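You operate a simulated robot arm through the tools that you are given. There is no shell and no other tool.

You run a simulated two-armed robot. Do the job below in one go: nothing can be reset, and whatever is moved stays where it is left.

JOB
Wind the returned strap on the empty reel and put it in the tray for its length.
Fine: press the winder button once to reset the counter, then wind till it shows End.
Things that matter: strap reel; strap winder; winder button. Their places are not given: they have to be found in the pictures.

The check looks at the end state, three seconds after you hand in, the way a careful person would. Anything else that was tipped, shoved, dropped, spilled or broken makes it a failure.

ROBOT AND FRAMES
Two 7-joint arms with fingered hands on one trunk that stands fixed in place. Base frame: the origin is at the foot of the trunk, x ahead of it, y to its left, z up; the work surface is at about z = 80. Units: cm, rad, N and s.
The left shoulder is at [2.1, 20.8, 132.3], the right one opposite. Payload 5 kg a hand.
Tool frame (each hand has its own): the origin (TCP) lies between the finger pads and is the grasp point; the fingertips stand 4.8 cm ahead of it; z points along the fingers, y is the line along which they close. Largest opening 16 cm; the body of the gripper starts 5.6 cm behind the TCP. The gripper is a hand of 4 fingers: y runs from the thumb to the fingers, the wrist lies at [-2.6, -14.2, -25.2] in the tool frame.
Orientation is that of the tool frame in the base frame, as a unit quaternion [w, x, y, z]. With the fingers straight down and the wrist toward the robot, the tool's x, y and z point along [0, 1, 0], [1, 0, 0] and [0, 0, -1] of the base frame.

CONTROLS
- The arms move only by the tool nudge_tool. It takes "left_motion", "right_motion" or both (then of equal length, played together; a hand with none holds still); each is a list of rows, each an object (a shift or turn left out is 0) with "linear": the shift along the tool's x, y, z in units of 20 mm (1.0 is 20 mm), a list of three; "turn": the turn, a rotation vector about the tool's x, y, z in units of 6 degrees (1.0 is 6 degrees), a list of three. In form: [{"linear": [dx, dy, dz], "turn": [wx, wy, wz]}, ...]. A call has 1 to 20 rows; each row shifts and turns the commanded pose from where the row before left it, along the tool's axes as they then stand. A call with a number of a shift or a turn outside -1 to 1 is refused whole. Rows are played at 5 a second. More than 5 cm and 0.15 rad between two rows, and nothing of the call is played. A pose out of reach is approached as far as the arm can. The call stops where the force on the tool passes 90 N (or 10 N more than at its start, if that is more) or the arm is blocked; 0.2 s more then pass. In this call time passes only in rows, and 0.2 s behind the last. The reply holds the time, the measured pose of the TCP, the force on the tool along the base axes, the opening and the grip force, in the units named above and with some noise, with the torque about the TCP (base axes, N m) and any sound that the robot's microphone picked up.
- Cameras (640 x 400 px; columns grow to the right, rows downward): "scene" is now at [10.3, 0.28, 153.25]; the picture's right is [0.04, -1.00, -0.00], its down [-0.36, -0.01, -0.93] and it looks along [0.93, 0.03, -0.36] (base axes); focal length 235 px, centre (320, 200). "left" rides on the left gripper at [-8.7, -13.3, -18.9] in its tool frame; the picture's right is [-0.83, -0.26, 0.49], its down [0.51, -0.71, 0.49] and it looks along [0.22, 0.66, 0.72] (tool axes); focal length 238 px, centre (320, 200). "right" rides on the right gripper at [8.7, -13.2, -18.9] in its tool frame; the picture's right is [-0.83, 0.26, -0.49], its down [-0.51, -0.71, 0.49] and it looks along [-0.22, 0.66, 0.72] (tool axes); focal length 238 px, centre (320, 200).
- grab_frame(camera): a new picture of that camera. No time passes.
- lift_body(by): slides the trunk up (or, below 0, down) by that many cm; the arms and the scene camera ride with it, the base frame stays. It gives what a move gives, with no picture.
- curl_fingers(index, middle, ring, thumb_bend, thumb_turn, hand): sets how far each is bent, from 0 (flat) to 1 (curled in); at 0.3 the hand is open as for a grip, at 0.7 the pads meet at the TCP. One left out holds its place. A second passes; each finger stops where it meets its share of the squeeze, and holds until it gets a number again. It is the only way to open and close the hand. It gives what a move gives, with no picture; readings hold the bend of each and the force on the fingers (four entries, about 0 where the hand has none), thumb and palm. thumb_turn goes from beside the hand (0) to across from the fingers (1), as for a grip.
- pan_tilt(pan, tilt): turns the head with the scene camera to pan (to the left, within 1.501 rad either way) and tilt (down, from -0.506 to 1.204), counted from straight ahead of the robot. It gives what a move gives.
- measure_at(camera, pixels): for up to 12 pixels [column, row] of the newest picture of that camera ("zoom" is the newest enlarged one), the place [x, y, z] in the base frame of the surface seen there, good to about 0.2 cm. No time passes.
- enlarge(camera, box): a new picture of the part [left, top, right, bottom] of that camera's present view, enlarged. No time passes.
- finish_job(): hands the job in; it is judged then, once.

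Leave the grippers open and the arms clear of the work at the hand-in unless told otherwise.

The tools are called after "Request:" by a JSON object that holds its "api" and its "payload". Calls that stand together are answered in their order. nudge_tool: Moves the arms, as the interface text tells. Its arguments: {"type":"object","properties":{"left_motion":{"type":"array"},"right_motion":{"type":"array"}},"required":[]} The other tools are called the same way: lift_body (by) slides the trunk up or down; curl_fingers (index, middle, ring, thumb_bend, thumb_turn, hand) moves the fingers one by one; pan_tilt (pan, tilt) turns the head that bears the scene camera; grab_frame (camera) takes a picture; measure_at (camera, pixels) gives the place of the surface under pixels of a picture; enlarge (camera, box) takes an enlarged picture of a part of a camera's view; finish_job () hands the job in.

At the start:

```text
time_s: 0.0
left_ee_pos: [64.51, 35.95, 145.49]
left_orientation: [0.0, 0.708, 0.706, 0.0]
left_ft_force: [0.1, 0.2, 0.1]
left_moment: [0.02, 0.02, 0.01]
left_opening: 15.97
left_finger_force: 0.1
left_shape: jaw
left_bend: [0.3, 0.3, 0.3, 0.3, 0.98]
left_finger forces: [0.0, 0.1, 0.0, 0.0, 0.0, 0.0]
right_ee_pos: [69.58, -25.76, 149.93]
right_orientation: [0.0, 0.707, 0.708, 0.0]
right_ft_force: [0.5, -0.3, -0.3]
right_moment: [0.0, 0.0, 0.0]
right_opening: 15.93
right_finger_force: 0.0
right_shape: jaw
right_bend: [0.3, 0.3, 0.3, 0.3, 0.98]
right_finger forces: [0.1, 0.0, 0.0, 0.0, 0.0, 0.0]
trunk travel left (down, up): [-32.5, 36.5]
head pan, tilt: [0.037, 0.372]
```

scene: 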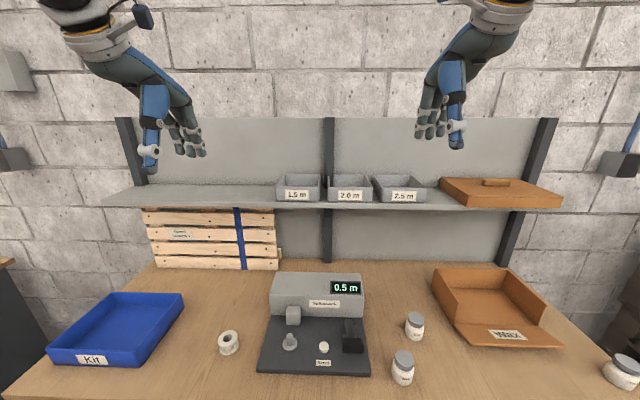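
right: 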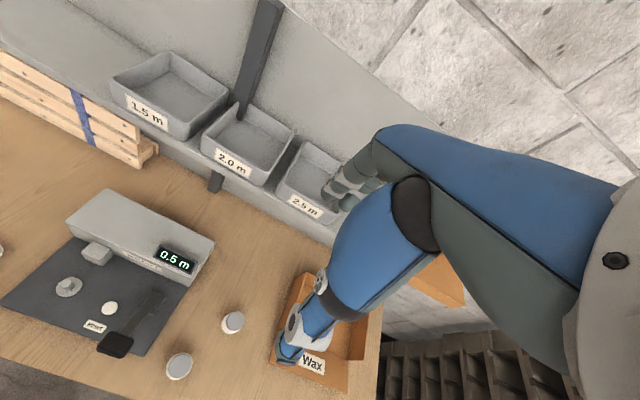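
left: 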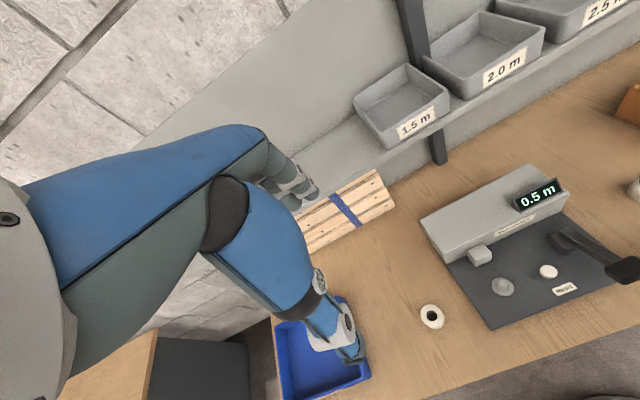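

I see the winder with a display of "0.5 m" near (345,287), a lever or crank, a white button, a label and a loose reel at (228,343). I'll take enlarged views to look closely before moving.

Request:
{"api": "enlarge", "payload": {"camera": "scene", "box": [200, 260, 440, 400]}}

Request:
{"api": "enlarge", "payload": {"camera": "left", "box": [400, 150, 640, 340]}}

Request:
{"api": "enlarge", "payload": {"camera": "right", "box": [0, 180, 240, 380]}}

```text
2.67 times, centred on (320, 330) of scene
```

zoom: 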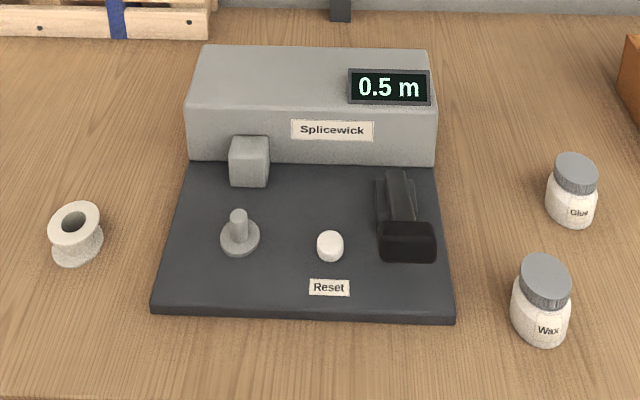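

```text
2.11 times, centred on (520, 245) of left
```

zoom: 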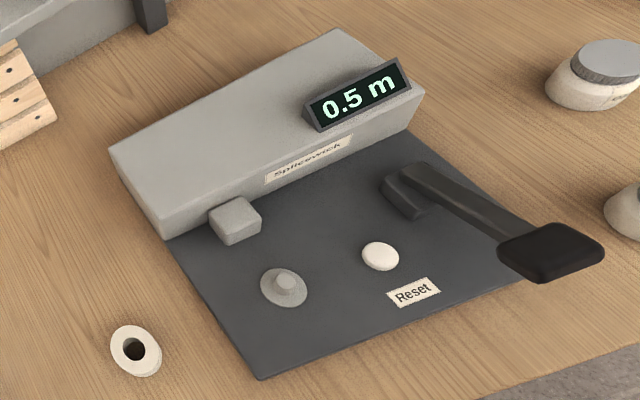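

```text
2.00 times, centred on (120, 280) of right
```

zoom: 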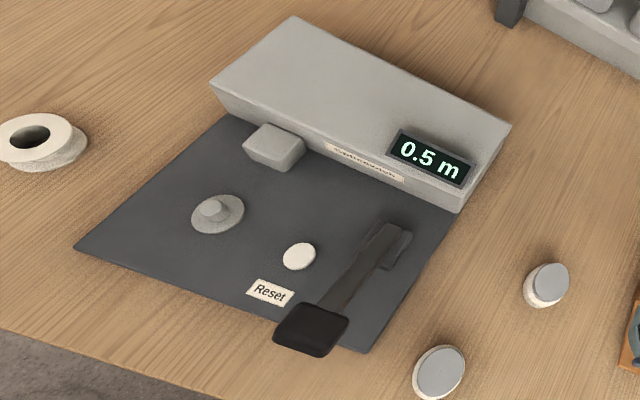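

The winder has a spindle at about (290,343), a white Reset button at (324,348), a lever with a black paddle at (352,345), and an empty reel at (228,343). I'll measure these places.

Request:
{"api": "measure_at", "payload": {"camera": "scene", "pixels": [[228, 335], [232, 350], [289, 339], [290, 350], [324, 346], [324, 352], [353, 348], [349, 326], [260, 375], [370, 376], [293, 315], [346, 287]]}}

Request:
{"api": "measure_at", "payload": {"camera": "right", "pixels": [[115, 343], [150, 298], [109, 308], [67, 284], [68, 288], [137, 268], [160, 130], [240, 145], [305, 180], [232, 322], [180, 366], [92, 250]]}}

Request:
{"api": "measure_at", "payload": {"camera": "left", "pixels": [[432, 316], [427, 309], [440, 322], [423, 318], [434, 305], [503, 285], [549, 272], [625, 270], [565, 240], [480, 255], [508, 291], [495, 290]]}}

```text
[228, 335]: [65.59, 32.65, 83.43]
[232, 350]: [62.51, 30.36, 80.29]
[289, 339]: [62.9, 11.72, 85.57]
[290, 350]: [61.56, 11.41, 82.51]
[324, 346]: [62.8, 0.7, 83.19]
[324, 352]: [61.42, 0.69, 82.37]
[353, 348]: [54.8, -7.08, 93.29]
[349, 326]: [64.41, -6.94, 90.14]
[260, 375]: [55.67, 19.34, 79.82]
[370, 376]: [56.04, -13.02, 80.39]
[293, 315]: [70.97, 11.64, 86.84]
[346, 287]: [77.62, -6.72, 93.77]
```

```text
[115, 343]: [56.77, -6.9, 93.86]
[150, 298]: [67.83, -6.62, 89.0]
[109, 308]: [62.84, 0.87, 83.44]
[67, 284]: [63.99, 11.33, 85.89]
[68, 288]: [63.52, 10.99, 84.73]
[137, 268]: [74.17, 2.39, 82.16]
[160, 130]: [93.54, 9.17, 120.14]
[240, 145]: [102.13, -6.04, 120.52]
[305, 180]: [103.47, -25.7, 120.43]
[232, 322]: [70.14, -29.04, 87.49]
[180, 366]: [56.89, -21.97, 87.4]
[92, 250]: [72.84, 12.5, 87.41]
```

```text
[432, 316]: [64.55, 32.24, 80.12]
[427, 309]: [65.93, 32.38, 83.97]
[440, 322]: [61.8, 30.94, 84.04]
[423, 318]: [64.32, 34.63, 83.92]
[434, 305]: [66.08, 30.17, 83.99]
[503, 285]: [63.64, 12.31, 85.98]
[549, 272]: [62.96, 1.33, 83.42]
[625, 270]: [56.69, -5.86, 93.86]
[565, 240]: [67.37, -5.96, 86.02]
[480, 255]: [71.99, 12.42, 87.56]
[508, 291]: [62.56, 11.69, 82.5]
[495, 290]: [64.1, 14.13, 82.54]
```

I'll check the hand shape, the shelf trays and the reel more closely.

Request:
{"api": "enlarge", "payload": {"camera": "scene", "box": [60, 0, 240, 190]}}

Request:
{"api": "enlarge", "payload": {"camera": "scene", "box": [260, 160, 440, 270]}}

Request:
{"api": "enlarge", "payload": {"camera": "scene", "box": [200, 315, 260, 365]}}

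Request:
{"api": "measure_at", "payload": {"camera": "scene", "pixels": [[280, 186], [318, 186], [297, 195], [280, 176], [319, 176], [328, 187], [371, 187], [350, 195], [378, 187], [427, 188], [404, 196], [300, 204]]}}

```text
2.11 times, centred on (150, 95) of scene
```

zoom: 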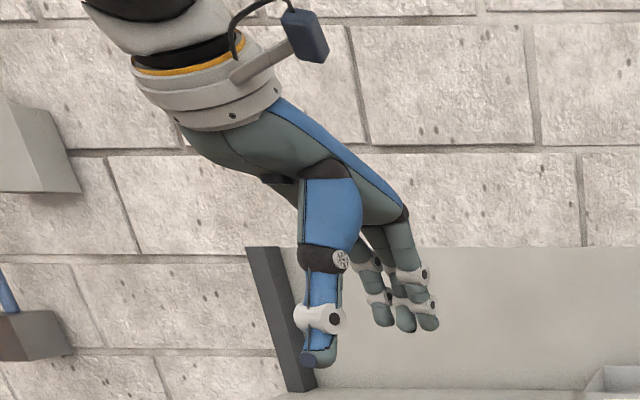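

```text
3.56 times, centred on (350, 215) of scene
```

zoom: 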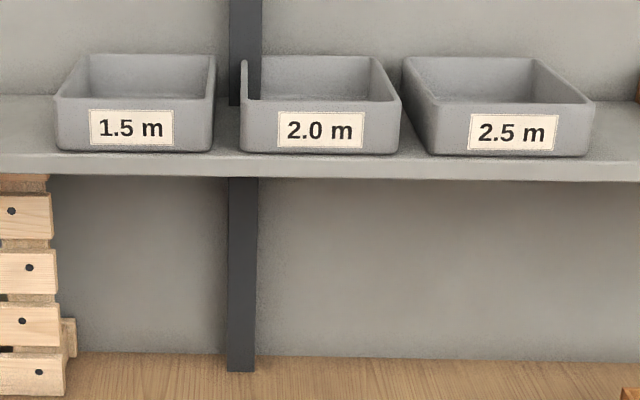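

```text
8.00 times, centred on (230, 340) of scene
```

zoom: 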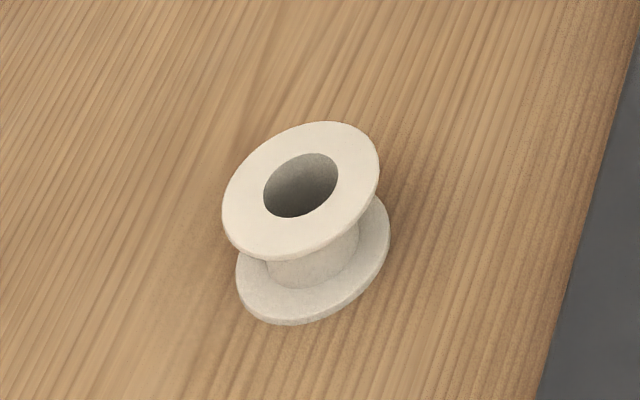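

```text
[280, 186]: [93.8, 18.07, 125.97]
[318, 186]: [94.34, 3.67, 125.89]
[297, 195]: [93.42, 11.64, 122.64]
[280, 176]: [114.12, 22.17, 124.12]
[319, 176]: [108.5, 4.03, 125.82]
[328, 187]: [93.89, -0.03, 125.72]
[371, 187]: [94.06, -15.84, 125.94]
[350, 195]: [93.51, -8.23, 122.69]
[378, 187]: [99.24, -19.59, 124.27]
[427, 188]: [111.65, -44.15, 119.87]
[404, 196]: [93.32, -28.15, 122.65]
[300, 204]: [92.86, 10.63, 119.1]
```

Trays: 1.5 m at y≈11, 2.0 m at y≈-8, 2.5 m at y≈-28, rims at z≈126. Next I'll measure where the left hand's thumb tip (149,170) and finger tips (190,155) sit relative to its TCP.

Request:
{"api": "measure_at", "payload": {"camera": "scene", "pixels": [[149, 170], [152, 166], [190, 155], [180, 152], [201, 154], [150, 150], [187, 135]]}}

Request:
{"api": "grab_frame", "payload": {"camera": "left"}}

Request:
{"api": "measure_at", "payload": {"camera": "left", "pixels": [[350, 355], [310, 190], [300, 205], [300, 180], [335, 330]]}}

```text
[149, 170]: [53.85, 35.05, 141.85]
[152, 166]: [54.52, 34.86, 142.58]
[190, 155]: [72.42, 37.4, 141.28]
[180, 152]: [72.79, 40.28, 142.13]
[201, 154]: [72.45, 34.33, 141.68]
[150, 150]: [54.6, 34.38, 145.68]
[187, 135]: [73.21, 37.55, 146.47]
```

```text
taken
```

left: 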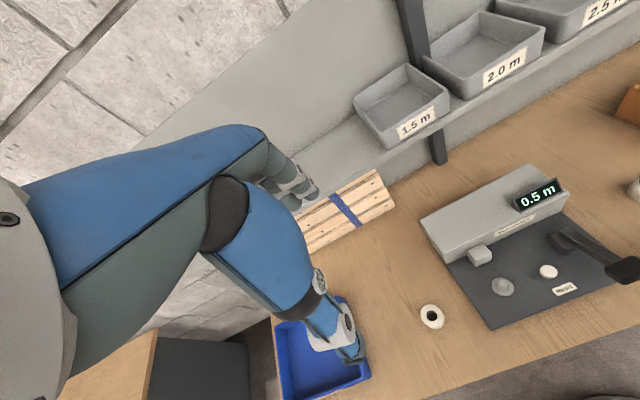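

```text
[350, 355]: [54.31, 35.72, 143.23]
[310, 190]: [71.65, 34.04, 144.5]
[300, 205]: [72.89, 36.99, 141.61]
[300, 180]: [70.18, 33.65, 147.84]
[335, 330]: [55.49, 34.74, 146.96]
```

The fingertips sit about 4.5 cm below the TCP, with the thumb nearer the robot and the fingers on the far side. I'll test-close the left hand in free air to learn its geometry at reel width.

Request:
{"api": "curl_fingers", "payload": {"hand": "left", "index": 0.58, "middle": 0.58, "ring": 0.58, "thumb_bend": 0.58, "thumb_turn": 1.0}}

Request:
{"api": "enlarge", "payload": {"camera": "scene", "box": [60, 0, 240, 190]}}

Request:
{"api": "grab_frame", "payload": {"camera": "left"}}

```text
time_s: 1.0
left_ee_pos: [64.4, 35.87, 145.56]
left_orientation: [-0.001, 0.708, 0.707, 0.001]
left_ft_force: [-0.7, -0.5, 0.3]
left_moment: [0.0, -0.02, 0.0]
left_opening: 6.36
left_finger_force: 0.1
left_shape: fingers
left_bend: [0.57, 0.57, 0.57, 0.57, 1.0]
left_finger forces: [0.0, 0.1, 0.0, 0.1, 0.0, 0.0]
right_ee_pos: [69.67, -25.78, 149.87]
right_orientation: [0.0, 0.707, 0.707, 0.0]
right_ft_force: [0.3, 0.2, 0.3]
right_moment: [0.01, -0.02, -0.01]
right_opening: 16.0
right_finger_force: 0.0
right_shape: jaw
right_bend: [0.3, 0.3, 0.3, 0.3, 0.98]
right_finger forces: [0.0, 0.0, 0.0, 0.0, 0.0, 0.1]
trunk travel left (down, up): [-32.5, 36.5]
head pan, tilt: [0.037, 0.372]
```

```text
2.11 times, centred on (150, 95) of scene
```

zoom: 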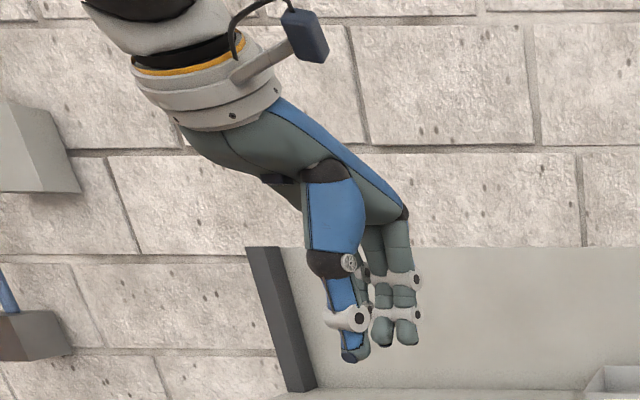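

```text
taken
```

left: 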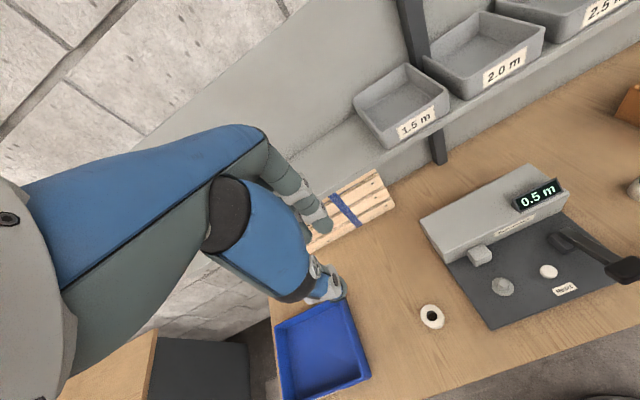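

Opening is 6.4 cm at bend 0.57. I'll measure the thumb tip (164,170) and the finger tips (192,162), (181,162) in this shape.

Request:
{"api": "grab_frame", "payload": {"camera": "scene"}}

Request:
{"api": "measure_at", "payload": {"camera": "scene", "pixels": [[164, 170], [168, 166], [163, 165], [192, 162], [181, 163], [192, 158], [181, 157], [192, 150]]}}

Request:
{"api": "measure_at", "payload": {"camera": "left", "pixels": [[325, 225], [320, 232], [330, 292], [335, 285], [315, 215]]}}

```text
taken
```

scene: 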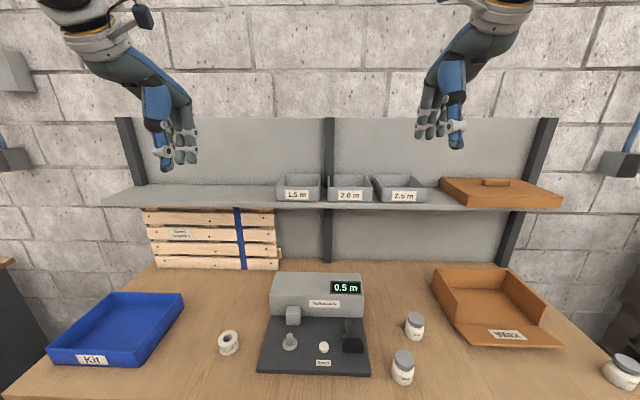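

```text
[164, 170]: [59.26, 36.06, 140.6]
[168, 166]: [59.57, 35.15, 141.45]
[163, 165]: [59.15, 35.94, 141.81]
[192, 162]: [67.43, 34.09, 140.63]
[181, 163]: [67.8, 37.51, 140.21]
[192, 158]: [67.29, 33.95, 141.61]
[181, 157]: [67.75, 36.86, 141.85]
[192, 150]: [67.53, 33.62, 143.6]
```

```text
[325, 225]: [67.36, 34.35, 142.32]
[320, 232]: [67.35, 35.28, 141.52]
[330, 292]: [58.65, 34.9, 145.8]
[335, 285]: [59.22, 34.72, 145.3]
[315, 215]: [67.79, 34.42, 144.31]
```

The tips sit about 5.3 cm below the TCP when gripping at this width, and the grip is centred on the TCP. Now I'll get precise reel and spindle centres from enlarged views, starting with the reel.

Request:
{"api": "enlarge", "payload": {"camera": "left", "box": [400, 290, 464, 330]}}

```text
10.00 times, centred on (432, 310) of left
```

zoom: 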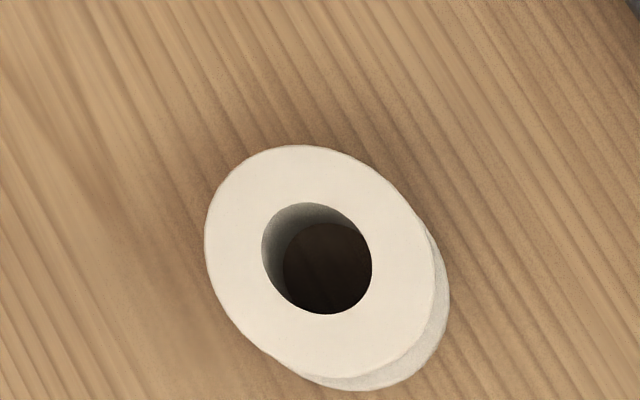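

In this zoom, the reel's top flange spans columns 206–434 and rows 146–378. I'll measure its edge points and the hole edges.

Request:
{"api": "measure_at", "payload": {"camera": "zoom", "pixels": [[210, 240], [430, 270], [300, 150], [345, 374], [225, 185], [415, 340], [380, 180], [250, 340], [258, 255], [375, 260], [305, 198], [325, 319]]}}

Request:
{"api": "enlarge", "payload": {"camera": "left", "box": [470, 262, 534, 302]}}

```text
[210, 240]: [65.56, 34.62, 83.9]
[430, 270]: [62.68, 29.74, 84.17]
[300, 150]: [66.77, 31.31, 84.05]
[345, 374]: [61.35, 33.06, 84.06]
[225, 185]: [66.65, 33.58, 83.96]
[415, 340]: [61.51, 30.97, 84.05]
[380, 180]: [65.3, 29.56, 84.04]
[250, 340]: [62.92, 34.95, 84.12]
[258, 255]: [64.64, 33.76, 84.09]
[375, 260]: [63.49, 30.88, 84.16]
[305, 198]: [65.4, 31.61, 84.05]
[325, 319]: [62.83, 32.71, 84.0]
```

```text
10.00 times, centred on (502, 282) of left
```

zoom: 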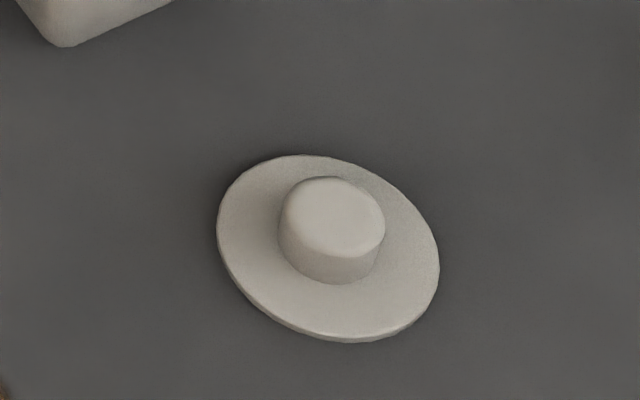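

Reel centre is (64.1, 32.2), diameter ≈5.7 and hole ≈2.9. Now the spindle's peg top and washer edge in the zoom.

Request:
{"api": "measure_at", "payload": {"camera": "zoom", "pixels": [[286, 220], [382, 228], [325, 182], [335, 254], [300, 188], [372, 248], [222, 225], [434, 262], [300, 159], [345, 332], [365, 195], [295, 245]]}}

Request:
{"api": "enlarge", "payload": {"camera": "right", "box": [36, 264, 100, 304]}}

```text
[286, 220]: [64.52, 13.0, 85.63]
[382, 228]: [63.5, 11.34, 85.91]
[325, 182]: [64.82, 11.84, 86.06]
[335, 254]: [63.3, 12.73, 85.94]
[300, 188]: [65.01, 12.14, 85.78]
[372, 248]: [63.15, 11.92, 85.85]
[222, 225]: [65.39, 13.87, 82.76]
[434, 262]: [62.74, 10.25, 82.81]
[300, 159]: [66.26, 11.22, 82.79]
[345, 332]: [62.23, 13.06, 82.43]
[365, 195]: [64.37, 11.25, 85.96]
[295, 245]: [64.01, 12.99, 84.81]
```

```text
10.00 times, centred on (68, 284) of right
```

zoom: 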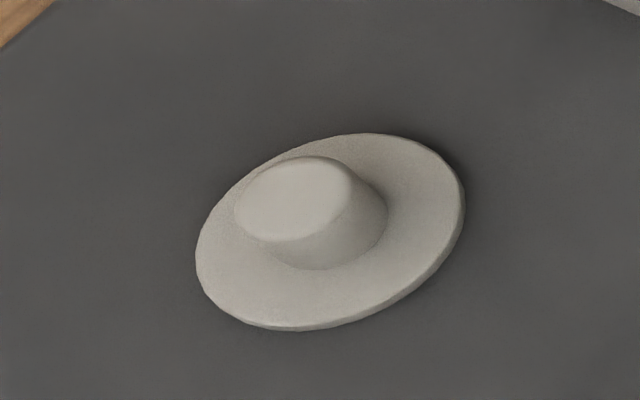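

Request:
{"api": "measure_at", "payload": {"camera": "zoom", "pixels": [[240, 205], [346, 185], [290, 160], [285, 236], [200, 250], [460, 200], [370, 138], [280, 322]]}}

Request:
{"api": "enlarge", "payload": {"camera": "right", "box": [80, 260, 192, 360]}}

```text
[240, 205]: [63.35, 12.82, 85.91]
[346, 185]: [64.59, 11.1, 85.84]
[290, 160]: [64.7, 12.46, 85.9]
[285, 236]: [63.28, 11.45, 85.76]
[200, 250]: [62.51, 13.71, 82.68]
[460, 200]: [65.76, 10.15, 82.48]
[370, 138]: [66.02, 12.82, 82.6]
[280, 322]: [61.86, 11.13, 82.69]
```

```text
4.00 times, centred on (136, 310) of right
```

zoom: 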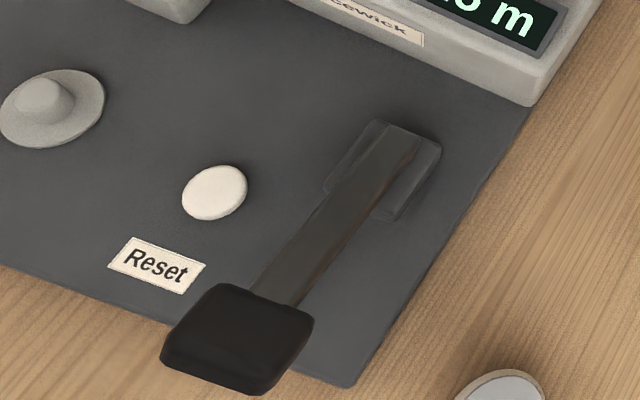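

Spindle centre ≈ (64.0, 12.0). Now lever paddle corners, arm, base and button, from this zoom.

Request:
{"api": "measure_at", "payload": {"camera": "zoom", "pixels": [[218, 290], [305, 318], [180, 345], [255, 375], [245, 335], [280, 290], [330, 225], [395, 140], [375, 215], [215, 190], [186, 200], [243, 185]]}}

```text
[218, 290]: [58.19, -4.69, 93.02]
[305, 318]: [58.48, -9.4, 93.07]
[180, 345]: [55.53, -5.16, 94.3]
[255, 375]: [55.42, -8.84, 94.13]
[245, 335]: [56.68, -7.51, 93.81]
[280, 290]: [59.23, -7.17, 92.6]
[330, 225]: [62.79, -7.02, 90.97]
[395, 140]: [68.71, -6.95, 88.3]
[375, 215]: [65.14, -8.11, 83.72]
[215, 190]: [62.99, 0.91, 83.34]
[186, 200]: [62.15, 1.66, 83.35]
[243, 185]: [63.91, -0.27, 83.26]
```

Everything is located. I'll open the left hand moderately and lower it to above the reel (target x 64.1, y 32.2, z ≈105).

Request:
{"api": "curl_fingers", "payload": {"hand": "left", "index": 0.46, "middle": 0.46, "ring": 0.46, "thumb_bend": 0.46, "thumb_turn": 1.0}}

Request:
{"api": "nudge_tool", "payload": {"left_motion": [{"linear": [-0.5, -0.1, 0.5]}, {"linear": [-0.5, -0.07, 1]}, {"linear": [-0.5, 0, 1]}, {"linear": [-0.35, 0, 1]}, {"linear": [0, 0, 1]}, {"linear": [0, 0, 1]}, {"linear": [0, 0, 1]}, {"linear": [0, 0, 1]}, {"linear": [0, 0, 1]}, {"linear": [0, 0, 1]}, {"linear": [0, 0, 1]}, {"linear": [0, 0, 1]}, {"linear": [0, 0, 1]}, {"linear": [0, 0, 1]}, {"linear": [0, 0, 1]}, {"linear": [0, 0, 1]}, {"linear": [0, 0, 1]}, {"linear": [0, 0, 1]}, {"linear": [0, 0, 1]}, {"linear": [0, 0, 1]}]}}

Request:
{"api": "grab_frame", "payload": {"camera": "scene"}}

Request:
{"api": "grab_frame", "payload": {"camera": "left"}}

```text
time_s: 2.0
left_ee_pos: [64.59, 35.93, 145.4]
left_orientation: [0.001, 0.708, 0.706, 0.0]
left_ft_force: [0.3, 0.3, -0.6]
left_moment: [0.02, 0.0, 0.01]
left_opening: 10.63
left_finger_force: 0.1
left_shape: fingers
left_bend: [0.46, 0.46, 0.46, 0.46, 1.0]
left_finger forces: [0.1, 0.1, 0.0, 0.1, 0.0, 0.0]
right_ee_pos: [69.58, -25.7, 149.93]
right_orientation: [0.0, 0.707, 0.708, 0.0]
right_ft_force: [0.2, 0.1, -0.3]
right_moment: [0.01, 0.0, -0.01]
right_opening: 15.97
right_finger_force: 0.0
right_shape: jaw
right_bend: [0.3, 0.3, 0.3, 0.3, 0.98]
right_finger forces: [0.0, 0.0, 0.0, 0.0, 0.0, 0.0]
trunk travel left (down, up): [-32.5, 36.5]
head pan, tilt: [0.037, 0.372]
```

```text
time_s: 6.2
left_ee_pos: [64.2, 32.26, 106.23]
left_orientation: [0.0, 0.708, 0.706, 0.0]
left_ft_force: [1.2, 0.1, 0.5]
left_moment: [-0.03, 0.07, 0.01]
left_opening: 10.67
left_finger_force: 0.0
left_shape: fingers
left_bend: [0.46, 0.46, 0.46, 0.46, 1.0]
left_finger forces: [0.0, 0.0, 0.1, 0.0, 0.0, 0.0]
right_ee_pos: [69.71, -25.63, 149.86]
right_orientation: [-0.001, 0.707, 0.707, -0.001]
right_ft_force: [0.2, 1.1, -0.2]
right_moment: [-0.03, 0.07, 0.01]
right_opening: 15.92
right_finger_force: 0.0
right_shape: jaw
right_bend: [0.3, 0.3, 0.3, 0.3, 0.98]
right_finger forces: [0.0, 0.1, 0.0, 0.0, 0.0, 0.0]
trunk travel left (down, up): [-32.5, 36.5]
head pan, tilt: [0.037, 0.372]
```

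```text
taken
```

scene: 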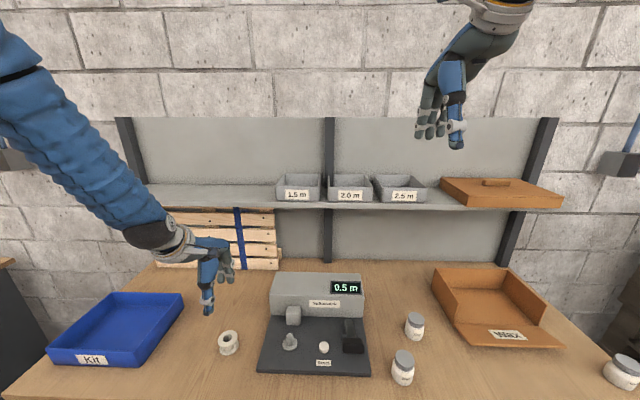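

```text
taken
```

left: 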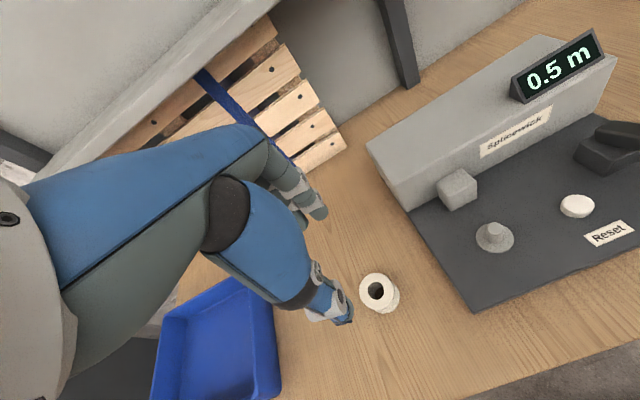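

The hand is centred over the reel at z=106. I'll lower it another 12 cm and check from both cameras.

Request:
{"api": "nudge_tool", "payload": {"left_motion": [{"linear": [0, 0, 1]}, {"linear": [0, 0, 1]}, {"linear": [0, 0, 1]}, {"linear": [0, 0, 1]}, {"linear": [0, 0, 1]}, {"linear": [0, 0, 1]}, {"linear": [0, 0, 0]}]}}

Request:
{"api": "enlarge", "payload": {"camera": "scene", "box": [150, 250, 310, 370]}}

Request:
{"api": "enlarge", "payload": {"camera": "left", "box": [200, 150, 440, 340]}}

```text
time_s: 7.8
left_ee_pos: [63.99, 32.09, 94.49]
left_orientation: [0.001, 0.708, 0.706, 0.0]
left_ft_force: [0.4, 0.3, 0.6]
left_moment: [0.03, -0.06, -0.01]
left_opening: 10.66
left_finger_force: 0.0
left_shape: fingers
left_bend: [0.46, 0.46, 0.46, 0.46, 1.0]
left_finger forces: [0.0, 0.1, 0.0, 0.0, 0.0, 0.0]
right_ee_pos: [69.63, -25.86, 149.99]
right_orientation: [0.001, 0.708, 0.707, 0.0]
right_ft_force: [-0.6, 1.1, 0.7]
right_moment: [0.0, -0.04, -0.01]
right_opening: 15.99
right_finger_force: 0.0
right_shape: jaw
right_bend: [0.3, 0.3, 0.3, 0.3, 0.98]
right_finger forces: [0.0, 0.1, 0.1, 0.0, 0.0, 0.1]
trunk travel left (down, up): [-32.5, 36.5]
head pan, tilt: [0.037, 0.372]
```

```text
3.33 times, centred on (230, 310) of scene
```

zoom: 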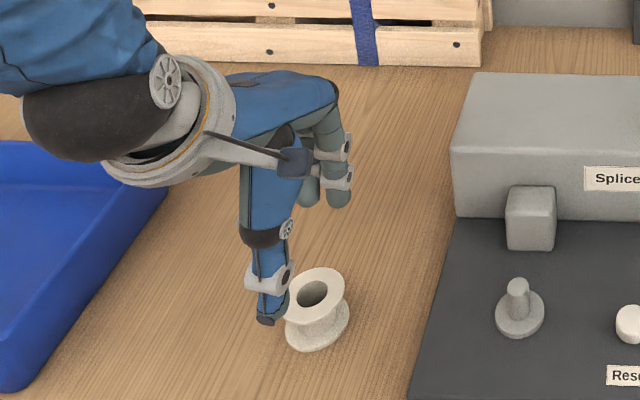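

```text
2.11 times, centred on (320, 245) of left
```

zoom: 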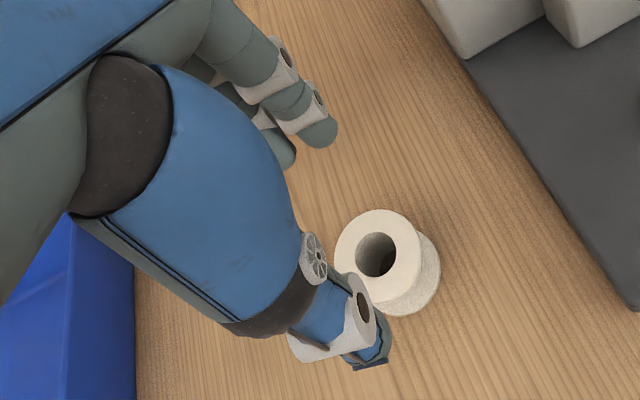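

I'll measure the tips against the reel: thumb tip at zoom (370,350), finger tips at (322,138) and (290,158).

Request:
{"api": "measure_at", "payload": {"camera": "zoom", "pixels": [[372, 348], [380, 335], [322, 138], [290, 160], [330, 128], [350, 250], [405, 240]]}}

```text
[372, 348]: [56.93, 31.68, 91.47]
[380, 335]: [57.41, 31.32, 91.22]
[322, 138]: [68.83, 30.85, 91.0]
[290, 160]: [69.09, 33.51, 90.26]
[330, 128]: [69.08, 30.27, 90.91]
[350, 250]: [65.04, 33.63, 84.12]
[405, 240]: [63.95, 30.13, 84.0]
```

The thumb and fingers straddle the reel evenly. I'll lower 8.2 cm to TCP z≈86.3, which keeps the tips about 1 cm above the table.

Request:
{"api": "nudge_tool", "payload": {"left_motion": [{"linear": [0, 0.03, 0.8]}, {"linear": [0.03, 0, 0.8]}, {"linear": [0, 0, 0.8]}, {"linear": [0, 0, 0.8]}, {"linear": [0, 0, 0.5]}, {"linear": [0, 0, 0.4]}, {"linear": [0, 0, 0]}, {"linear": [0, 0, 0]}]}}

Request:
{"api": "enlarge", "payload": {"camera": "left", "box": [220, 180, 400, 340]}}

Request:
{"api": "enlarge", "payload": {"camera": "scene", "box": [170, 290, 290, 370]}}

```text
time_s: 9.6
left_ee_pos: [64.04, 32.31, 86.17]
left_orientation: [0.0, 0.708, 0.707, 0.001]
left_ft_force: [0.4, -0.1, -0.7]
left_moment: [0.02, 0.01, 0.0]
left_opening: 10.66
left_finger_force: 0.0
left_shape: fingers
left_bend: [0.46, 0.46, 0.46, 0.46, 1.0]
left_finger forces: [0.0, 0.1, 0.0, 0.1, 0.0, 0.0]
right_ee_pos: [69.64, -25.71, 149.92]
right_orientation: [-0.001, 0.707, 0.707, 0.0]
right_ft_force: [0.4, 0.6, 0.2]
right_moment: [-0.01, 0.0, 0.0]
right_opening: 15.97
right_finger_force: 0.0
right_shape: jaw
right_bend: [0.3, 0.3, 0.3, 0.3, 0.98]
right_finger forces: [0.1, 0.0, 0.0, 0.0, 0.0, 0.1]
trunk travel left (down, up): [-32.5, 36.5]
head pan, tilt: [0.037, 0.372]
```

```text
2.50 times, centred on (310, 260) of left
```

zoom: 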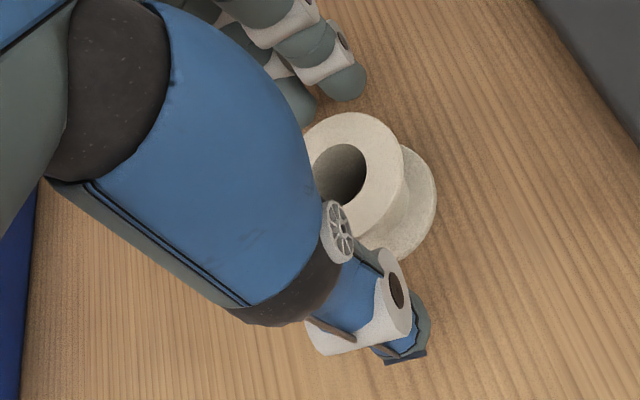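

```text
5.00 times, centred on (230, 330) of scene
```

zoom: 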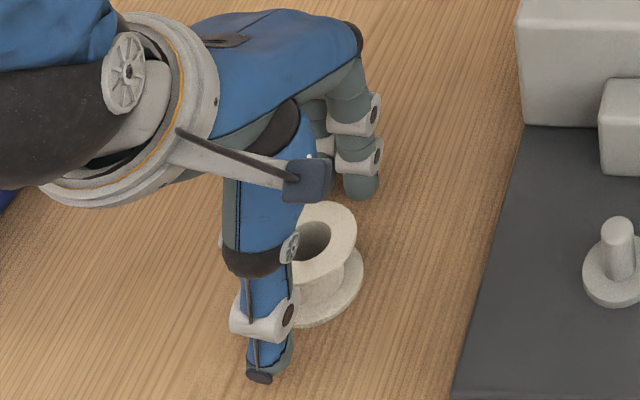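

Positioned well with no contact. I'll close the thumb, index and middle on the reel gently, leaving the ring finger back.

Request:
{"api": "curl_fingers", "payload": {"hand": "left", "index": 0.57, "middle": 0.57, "thumb_bend": 0.57}}

Request:
{"api": "curl_fingers", "payload": {"hand": "left", "index": 0.64, "middle": 0.64, "thumb_bend": 0.64}}

Request:
{"api": "enlarge", "payload": {"camera": "left", "box": [220, 180, 400, 340]}}

Request:
{"api": "enlarge", "payload": {"camera": "scene", "box": [170, 290, 290, 370]}}

```text
time_s: 10.6
left_ee_pos: [64.1, 32.16, 86.2]
left_orientation: [0.0, 0.708, 0.706, 0.0]
left_ft_force: [0.3, 0.6, -0.2]
left_moment: [0.01, -0.02, -0.02]
left_opening: 6.85
left_finger_force: 0.2
left_shape: fingers
left_bend: [0.56, 0.56, 0.46, 0.56, 1.0]
left_finger forces: [0.5, 0.0, 0.1, 0.0, 0.5, 0.0]
right_ee_pos: [69.66, -25.79, 149.96]
right_orientation: [0.0, 0.707, 0.707, 0.0]
right_ft_force: [-0.7, -0.6, -0.9]
right_moment: [0.0, -0.01, -0.01]
right_opening: 15.95
right_finger_force: 0.0
right_shape: jaw
right_bend: [0.3, 0.3, 0.3, 0.3, 0.98]
right_finger forces: [0.0, 0.0, 0.1, 0.0, 0.0, 0.0]
trunk travel left (down, up): [-32.5, 36.5]
head pan, tilt: [0.037, 0.372]
```

```text
time_s: 11.6
left_ee_pos: [64.06, 32.24, 86.18]
left_orientation: [0.0, 0.708, 0.706, 0.001]
left_ft_force: [0.3, -0.5, -0.4]
left_moment: [0.0, -0.01, -0.01]
left_opening: 6.43
left_finger_force: 14.3
left_shape: fingers
left_bend: [0.58, 0.61, 0.46, 0.57, 1.0]
left_finger forces: [8.2, 6.0, 0.0, 0.0, 14.5, 0.1]
right_ee_pos: [69.62, -25.76, 149.97]
right_orientation: [0.0, 0.707, 0.707, 0.0]
right_ft_force: [-0.2, 0.6, 0.4]
right_moment: [0.01, -0.01, -0.02]
right_opening: 15.97
right_finger_force: 0.1
right_shape: jaw
right_bend: [0.3, 0.3, 0.3, 0.3, 0.98]
right_finger forces: [0.0, 0.1, 0.0, 0.1, 0.0, 0.0]
trunk travel left (down, up): [-32.5, 36.5]
head pan, tilt: [0.037, 0.372]
```

```text
2.50 times, centred on (310, 260) of left
```

zoom: 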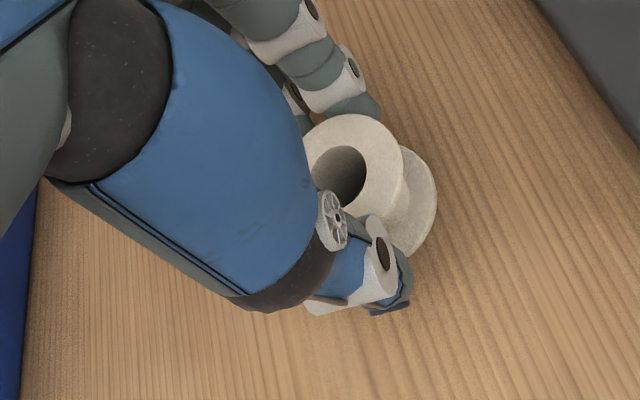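

```text
5.00 times, centred on (230, 330) of scene
```

zoom: 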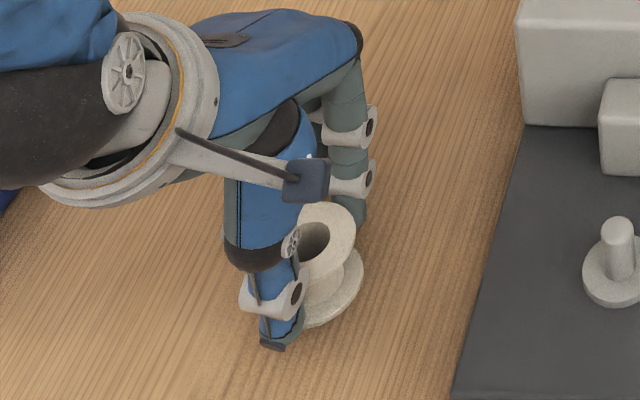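

The grip holds with about 14 N. I'll lift 8 cm and check the reel stays level in the hand.

Request:
{"api": "nudge_tool", "payload": {"left_motion": [{"linear": [0, 0, -0.4]}, {"linear": [0, 0, -0.6]}, {"linear": [0, 0, -0.8]}, {"linear": [0, 0, -0.8]}, {"linear": [0, 0, -0.8]}, {"linear": [0, 0, -0.6]}, {"linear": [0, 0, 0]}]}}

Request:
{"api": "enlarge", "payload": {"camera": "left", "box": [220, 180, 400, 340]}}

Request:
{"api": "enlarge", "payload": {"camera": "scene", "box": [170, 290, 290, 370]}}

```text
time_s: 13.2
left_ee_pos: [64.12, 32.25, 94.24]
left_orientation: [0.0, 0.708, 0.707, 0.0]
left_ft_force: [-0.3, 0.4, -1.0]
left_moment: [-0.01, 0.01, 0.0]
left_opening: 6.41
left_finger_force: 14.1
left_shape: fingers
left_bend: [0.58, 0.61, 0.46, 0.57, 1.0]
left_finger forces: [8.2, 5.9, 0.0, 0.1, 14.6, 0.0]
right_ee_pos: [69.7, -25.78, 149.88]
right_orientation: [0.0, 0.707, 0.707, 0.0]
right_ft_force: [1.1, -0.2, -0.4]
right_moment: [-0.04, 0.0, 0.01]
right_opening: 15.96
right_finger_force: 0.0
right_shape: jaw
right_bend: [0.3, 0.3, 0.3, 0.3, 0.98]
right_finger forces: [0.0, 0.0, 0.0, 0.0, 0.0, 0.1]
trunk travel left (down, up): [-32.5, 36.5]
head pan, tilt: [0.037, 0.372]
```

```text
2.50 times, centred on (310, 260) of left
```

zoom: 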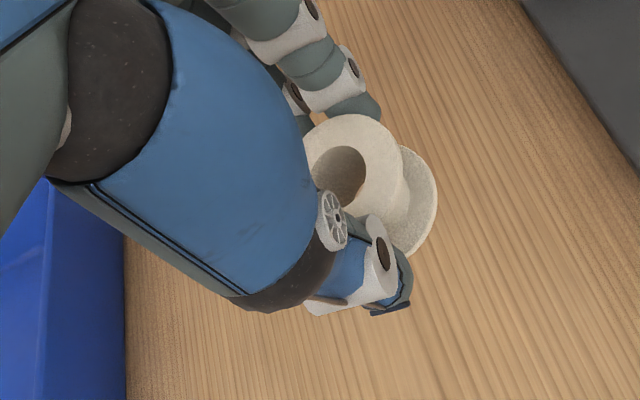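

```text
5.00 times, centred on (230, 330) of scene
```

zoom: 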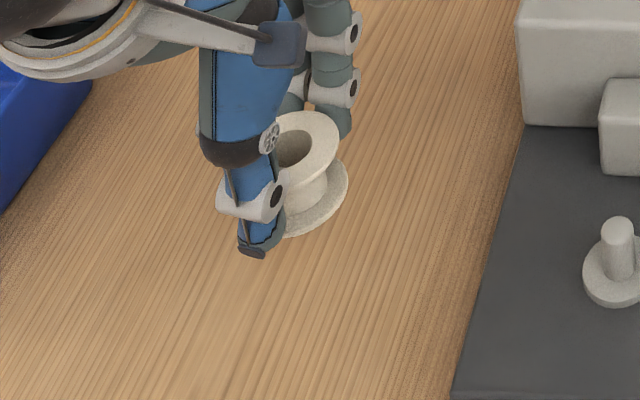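

The reel is up and looks level. I'll measure its top flange and hole edges for the exact offset from the TCP.

Request:
{"api": "measure_at", "payload": {"camera": "zoom", "pixels": [[335, 140], [318, 115], [300, 170], [325, 163], [291, 118], [312, 150]]}}

Request:
{"api": "enlarge", "payload": {"camera": "left", "box": [300, 200, 364, 290]}}

```text
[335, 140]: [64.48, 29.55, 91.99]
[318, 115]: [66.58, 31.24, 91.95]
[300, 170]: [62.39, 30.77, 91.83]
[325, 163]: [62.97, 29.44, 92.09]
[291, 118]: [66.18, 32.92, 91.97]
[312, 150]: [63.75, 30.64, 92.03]
```

```text
4.44 times, centred on (332, 245) of left
```

zoom: 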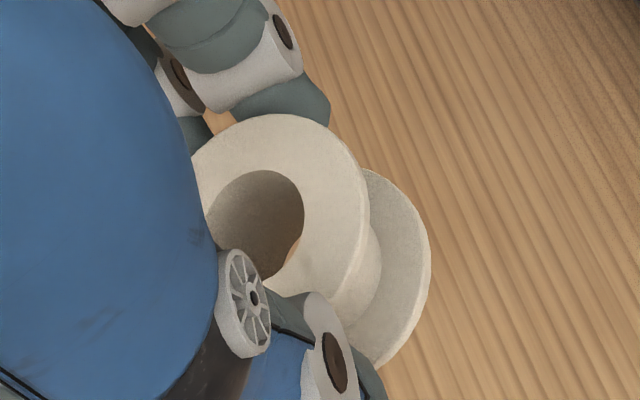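

The reel is level and centred on the TCP within about 0.1 cm. Before moving over the spindle I need clearances: the feed block, the winder body's front top edge, and my fingers' far side.

Request:
{"api": "grab_frame", "payload": {"camera": "left"}}

Request:
{"api": "measure_at", "payload": {"camera": "left", "pixels": [[330, 205], [322, 190], [316, 178], [300, 170], [338, 225], [325, 193], [310, 165], [290, 150], [270, 135]]}}

Request:
{"api": "grab_frame", "payload": {"camera": "scene"}}

Request:
{"api": "measure_at", "payload": {"camera": "scene", "pixels": [[316, 294], [316, 299], [316, 314], [287, 310], [300, 310], [299, 323], [287, 322], [275, 299], [280, 278], [293, 308]]}}

```text
taken
```

left: 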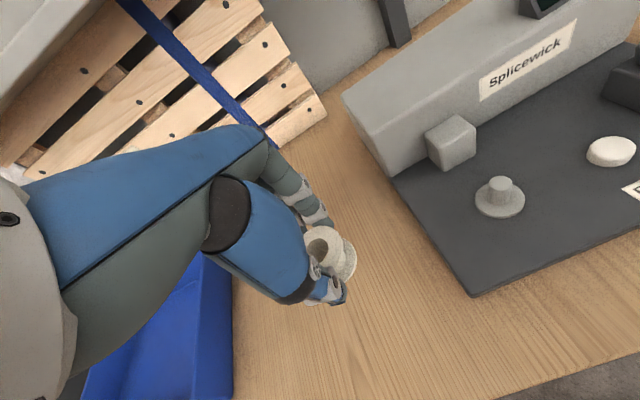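

```text
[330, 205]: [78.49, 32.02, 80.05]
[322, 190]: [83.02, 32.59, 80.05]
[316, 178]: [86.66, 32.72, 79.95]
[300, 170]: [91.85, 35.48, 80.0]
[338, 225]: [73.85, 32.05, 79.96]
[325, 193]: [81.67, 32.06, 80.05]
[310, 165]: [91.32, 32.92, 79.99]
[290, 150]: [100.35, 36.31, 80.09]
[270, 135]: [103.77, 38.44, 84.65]
```

```text
taken
```

scene: 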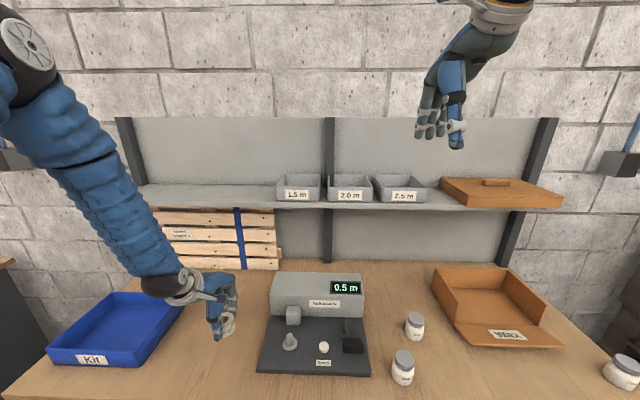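

```text
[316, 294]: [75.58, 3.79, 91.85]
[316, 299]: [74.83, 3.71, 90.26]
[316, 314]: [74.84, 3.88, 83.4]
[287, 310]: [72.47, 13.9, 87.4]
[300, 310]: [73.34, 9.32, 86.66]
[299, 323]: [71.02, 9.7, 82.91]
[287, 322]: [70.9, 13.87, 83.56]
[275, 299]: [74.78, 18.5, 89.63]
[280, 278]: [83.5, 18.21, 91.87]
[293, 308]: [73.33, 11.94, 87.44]
```

Request:
{"api": "measure_at", "payload": {"camera": "left", "pixels": [[275, 157], [285, 165], [293, 175], [303, 188], [310, 195], [316, 205], [322, 215], [327, 222], [263, 145]]}}

Request:
{"api": "enlarge", "payload": {"camera": "left", "box": [230, 130, 360, 230]}}

```text
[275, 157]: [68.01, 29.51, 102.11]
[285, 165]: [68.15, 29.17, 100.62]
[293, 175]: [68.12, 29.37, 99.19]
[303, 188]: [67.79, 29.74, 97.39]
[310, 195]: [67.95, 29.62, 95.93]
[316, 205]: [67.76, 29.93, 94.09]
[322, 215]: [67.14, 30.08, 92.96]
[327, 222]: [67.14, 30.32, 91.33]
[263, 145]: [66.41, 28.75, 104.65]
```

```text
4.00 times, centred on (295, 180) of left
```

zoom: 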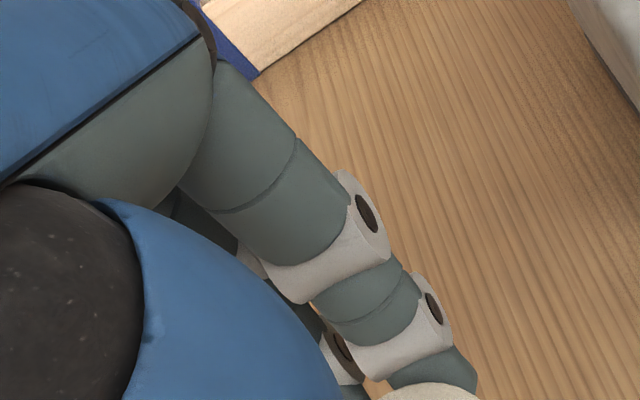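

Clearances are fine: finger backs at x≈70 against the feed block at x≥70.9, and the tips are further in. I'll raise 2 cm, move 20.2 cm to the right (tool −x) to sit above the spindle, and check.

Request:
{"api": "nudge_tool", "payload": {"left_motion": [{"linear": [0, 0, -0.5]}, {"linear": [0, 0, -0.5]}, {"linear": [-0.5, 0, 0]}, {"linear": [-1, 0, 0]}, {"linear": [-1, 0, 0]}, {"linear": [-1, 0, 0]}, {"linear": [-1, 0, 0]}, {"linear": [-1, 0, 0]}, {"linear": [-1, 0, 0]}, {"linear": [-1, 0, 0]}, {"linear": [-1, 0, 0]}, {"linear": [-1, 0, 0]}, {"linear": [-0.6, 0, 0]}, {"linear": [0, 0, 0]}, {"linear": [0, 0, 0]}]}}

Request:
{"api": "enlarge", "payload": {"camera": "scene", "box": [220, 270, 370, 370]}}

Request:
{"api": "enlarge", "payload": {"camera": "right", "box": [0, 200, 180, 340]}}

Request:
{"api": "enlarge", "payload": {"camera": "left", "box": [230, 130, 420, 330]}}

```text
time_s: 16.4
left_ee_pos: [64.27, 12.06, 96.3]
left_orientation: [0.0, 0.707, 0.707, -0.001]
left_ft_force: [0.0, -0.5, -1.0]
left_moment: [0.02, -0.01, 0.0]
left_opening: 6.4
left_finger_force: 14.3
left_shape: fingers
left_bend: [0.58, 0.61, 0.46, 0.57, 1.0]
left_finger forces: [8.2, 5.8, 0.1, 0.1, 14.4, 0.1]
right_ee_pos: [69.57, -25.8, 149.9]
right_orientation: [0.001, 0.707, 0.707, 0.0]
right_ft_force: [0.8, -0.4, 0.1]
right_moment: [0.01, -0.01, 0.03]
right_opening: 15.97
right_finger_force: 0.1
right_shape: jaw
right_bend: [0.3, 0.3, 0.3, 0.3, 0.98]
right_finger forces: [0.0, 0.1, 0.1, 0.0, 0.0, 0.0]
trunk travel left (down, up): [-32.5, 36.5]
head pan, tilt: [0.037, 0.372]
```

```text
4.00 times, centred on (295, 320) of scene
```

zoom: 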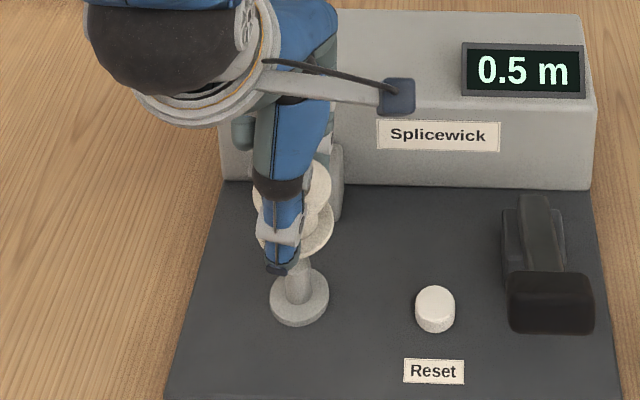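

```text
2.86 times, centred on (90, 270) of right
```

zoom: 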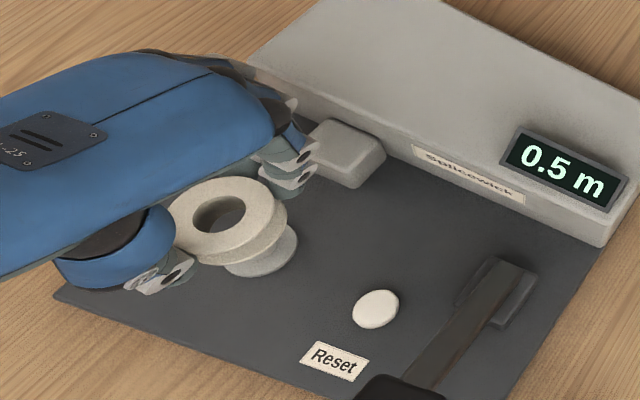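

```text
2.00 times, centred on (325, 230) of left
```

zoom: 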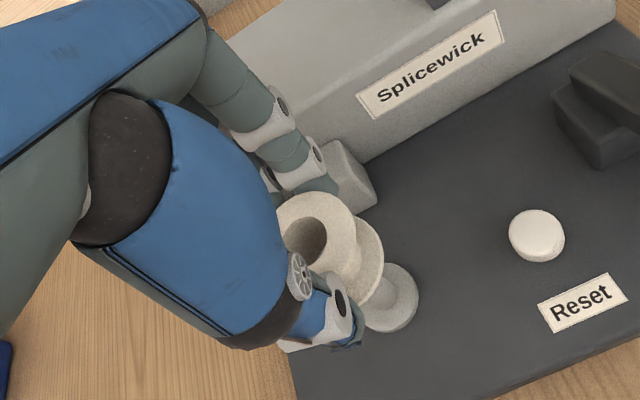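

The right camera sees the reel top well. I'll enlarge there and measure the flange edge for an exact centre.

Request:
{"api": "enlarge", "payload": {"camera": "right", "box": [35, 245, 99, 285]}}

```text
10.00 times, centred on (67, 265) of right
```

zoom: 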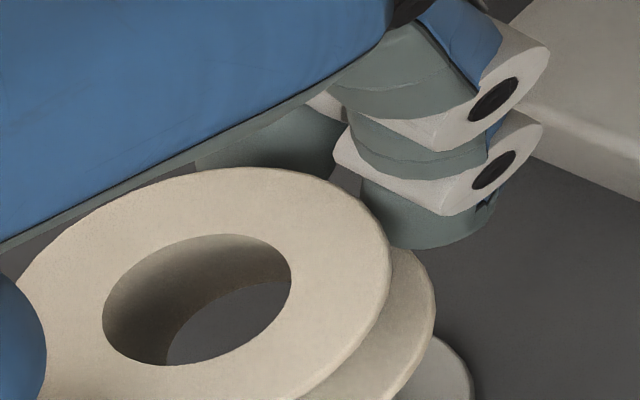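

Request:
{"api": "measure_at", "payload": {"camera": "zoom", "pixels": [[97, 320], [296, 270], [235, 230], [150, 368], [120, 270], [270, 330], [195, 171], [388, 270], [320, 185], [30, 270], [375, 320], [350, 350]]}}

```text
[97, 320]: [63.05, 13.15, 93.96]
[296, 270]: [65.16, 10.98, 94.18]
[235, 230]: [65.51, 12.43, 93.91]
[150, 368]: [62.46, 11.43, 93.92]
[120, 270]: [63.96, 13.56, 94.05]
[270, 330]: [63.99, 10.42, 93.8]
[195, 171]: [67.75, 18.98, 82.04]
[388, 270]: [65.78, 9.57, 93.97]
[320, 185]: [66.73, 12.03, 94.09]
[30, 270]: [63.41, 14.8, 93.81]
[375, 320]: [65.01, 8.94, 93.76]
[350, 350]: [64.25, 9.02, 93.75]
```

The hole centre is (64.0, 12.0), lined up with the spindle to within about 0.1 cm. I'll descend 5 cm so the hole goes over the peg, watching force.

Request:
{"api": "nudge_tool", "payload": {"left_motion": [{"linear": [0, 0, 0.6]}, {"linear": [0, 0, 0.6]}, {"linear": [0, 0, 0.5]}, {"linear": [0, 0, 0.4]}, {"linear": [0, 0, 0.4]}, {"linear": [0, 0, 0]}]}}

Request:
{"api": "enlarge", "payload": {"camera": "right", "box": [20, 240, 116, 300]}}

Request:
{"api": "enlarge", "payload": {"camera": "scene", "box": [220, 270, 370, 370]}}

```text
time_s: 17.8
left_ee_pos: [64.14, 12.19, 91.32]
left_orientation: [0.0, 0.708, 0.706, 0.0]
left_ft_force: [1.4, -0.2, -0.6]
left_moment: [-0.02, -0.02, -0.02]
left_opening: 6.41
left_finger_force: 14.0
left_shape: fingers
left_bend: [0.58, 0.61, 0.46, 0.57, 1.0]
left_finger forces: [8.3, 5.9, 0.1, 0.1, 14.4, 0.1]
right_ee_pos: [69.7, -25.83, 149.87]
right_orientation: [0.0, 0.707, 0.707, 0.0]
right_ft_force: [0.3, -0.5, 0.4]
right_moment: [0.01, -0.01, -0.02]
right_opening: 15.96
right_finger_force: 0.1
right_shape: jaw
right_bend: [0.3, 0.3, 0.3, 0.3, 0.98]
right_finger forces: [0.0, 0.0, 0.0, 0.0, 0.0, 0.1]
trunk travel left (down, up): [-32.5, 36.5]
head pan, tilt: [0.037, 0.372]
```

```text
6.67 times, centred on (68, 270) of right
```

zoom: 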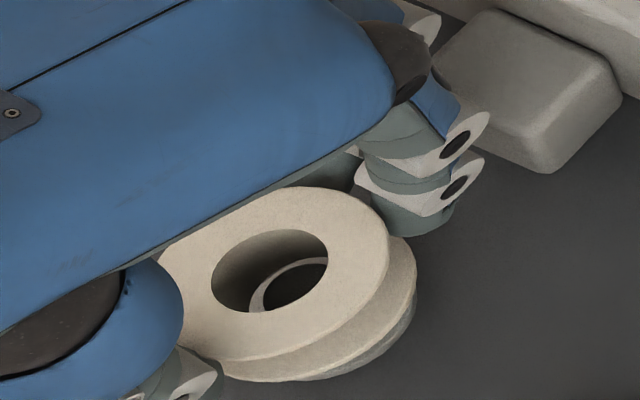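

```text
4.00 times, centred on (295, 320) of scene
```

zoom: 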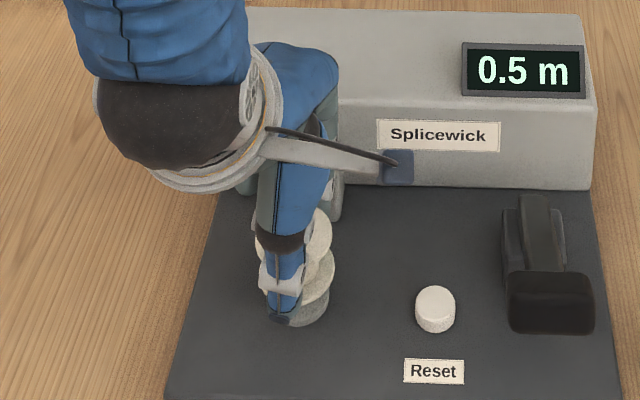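

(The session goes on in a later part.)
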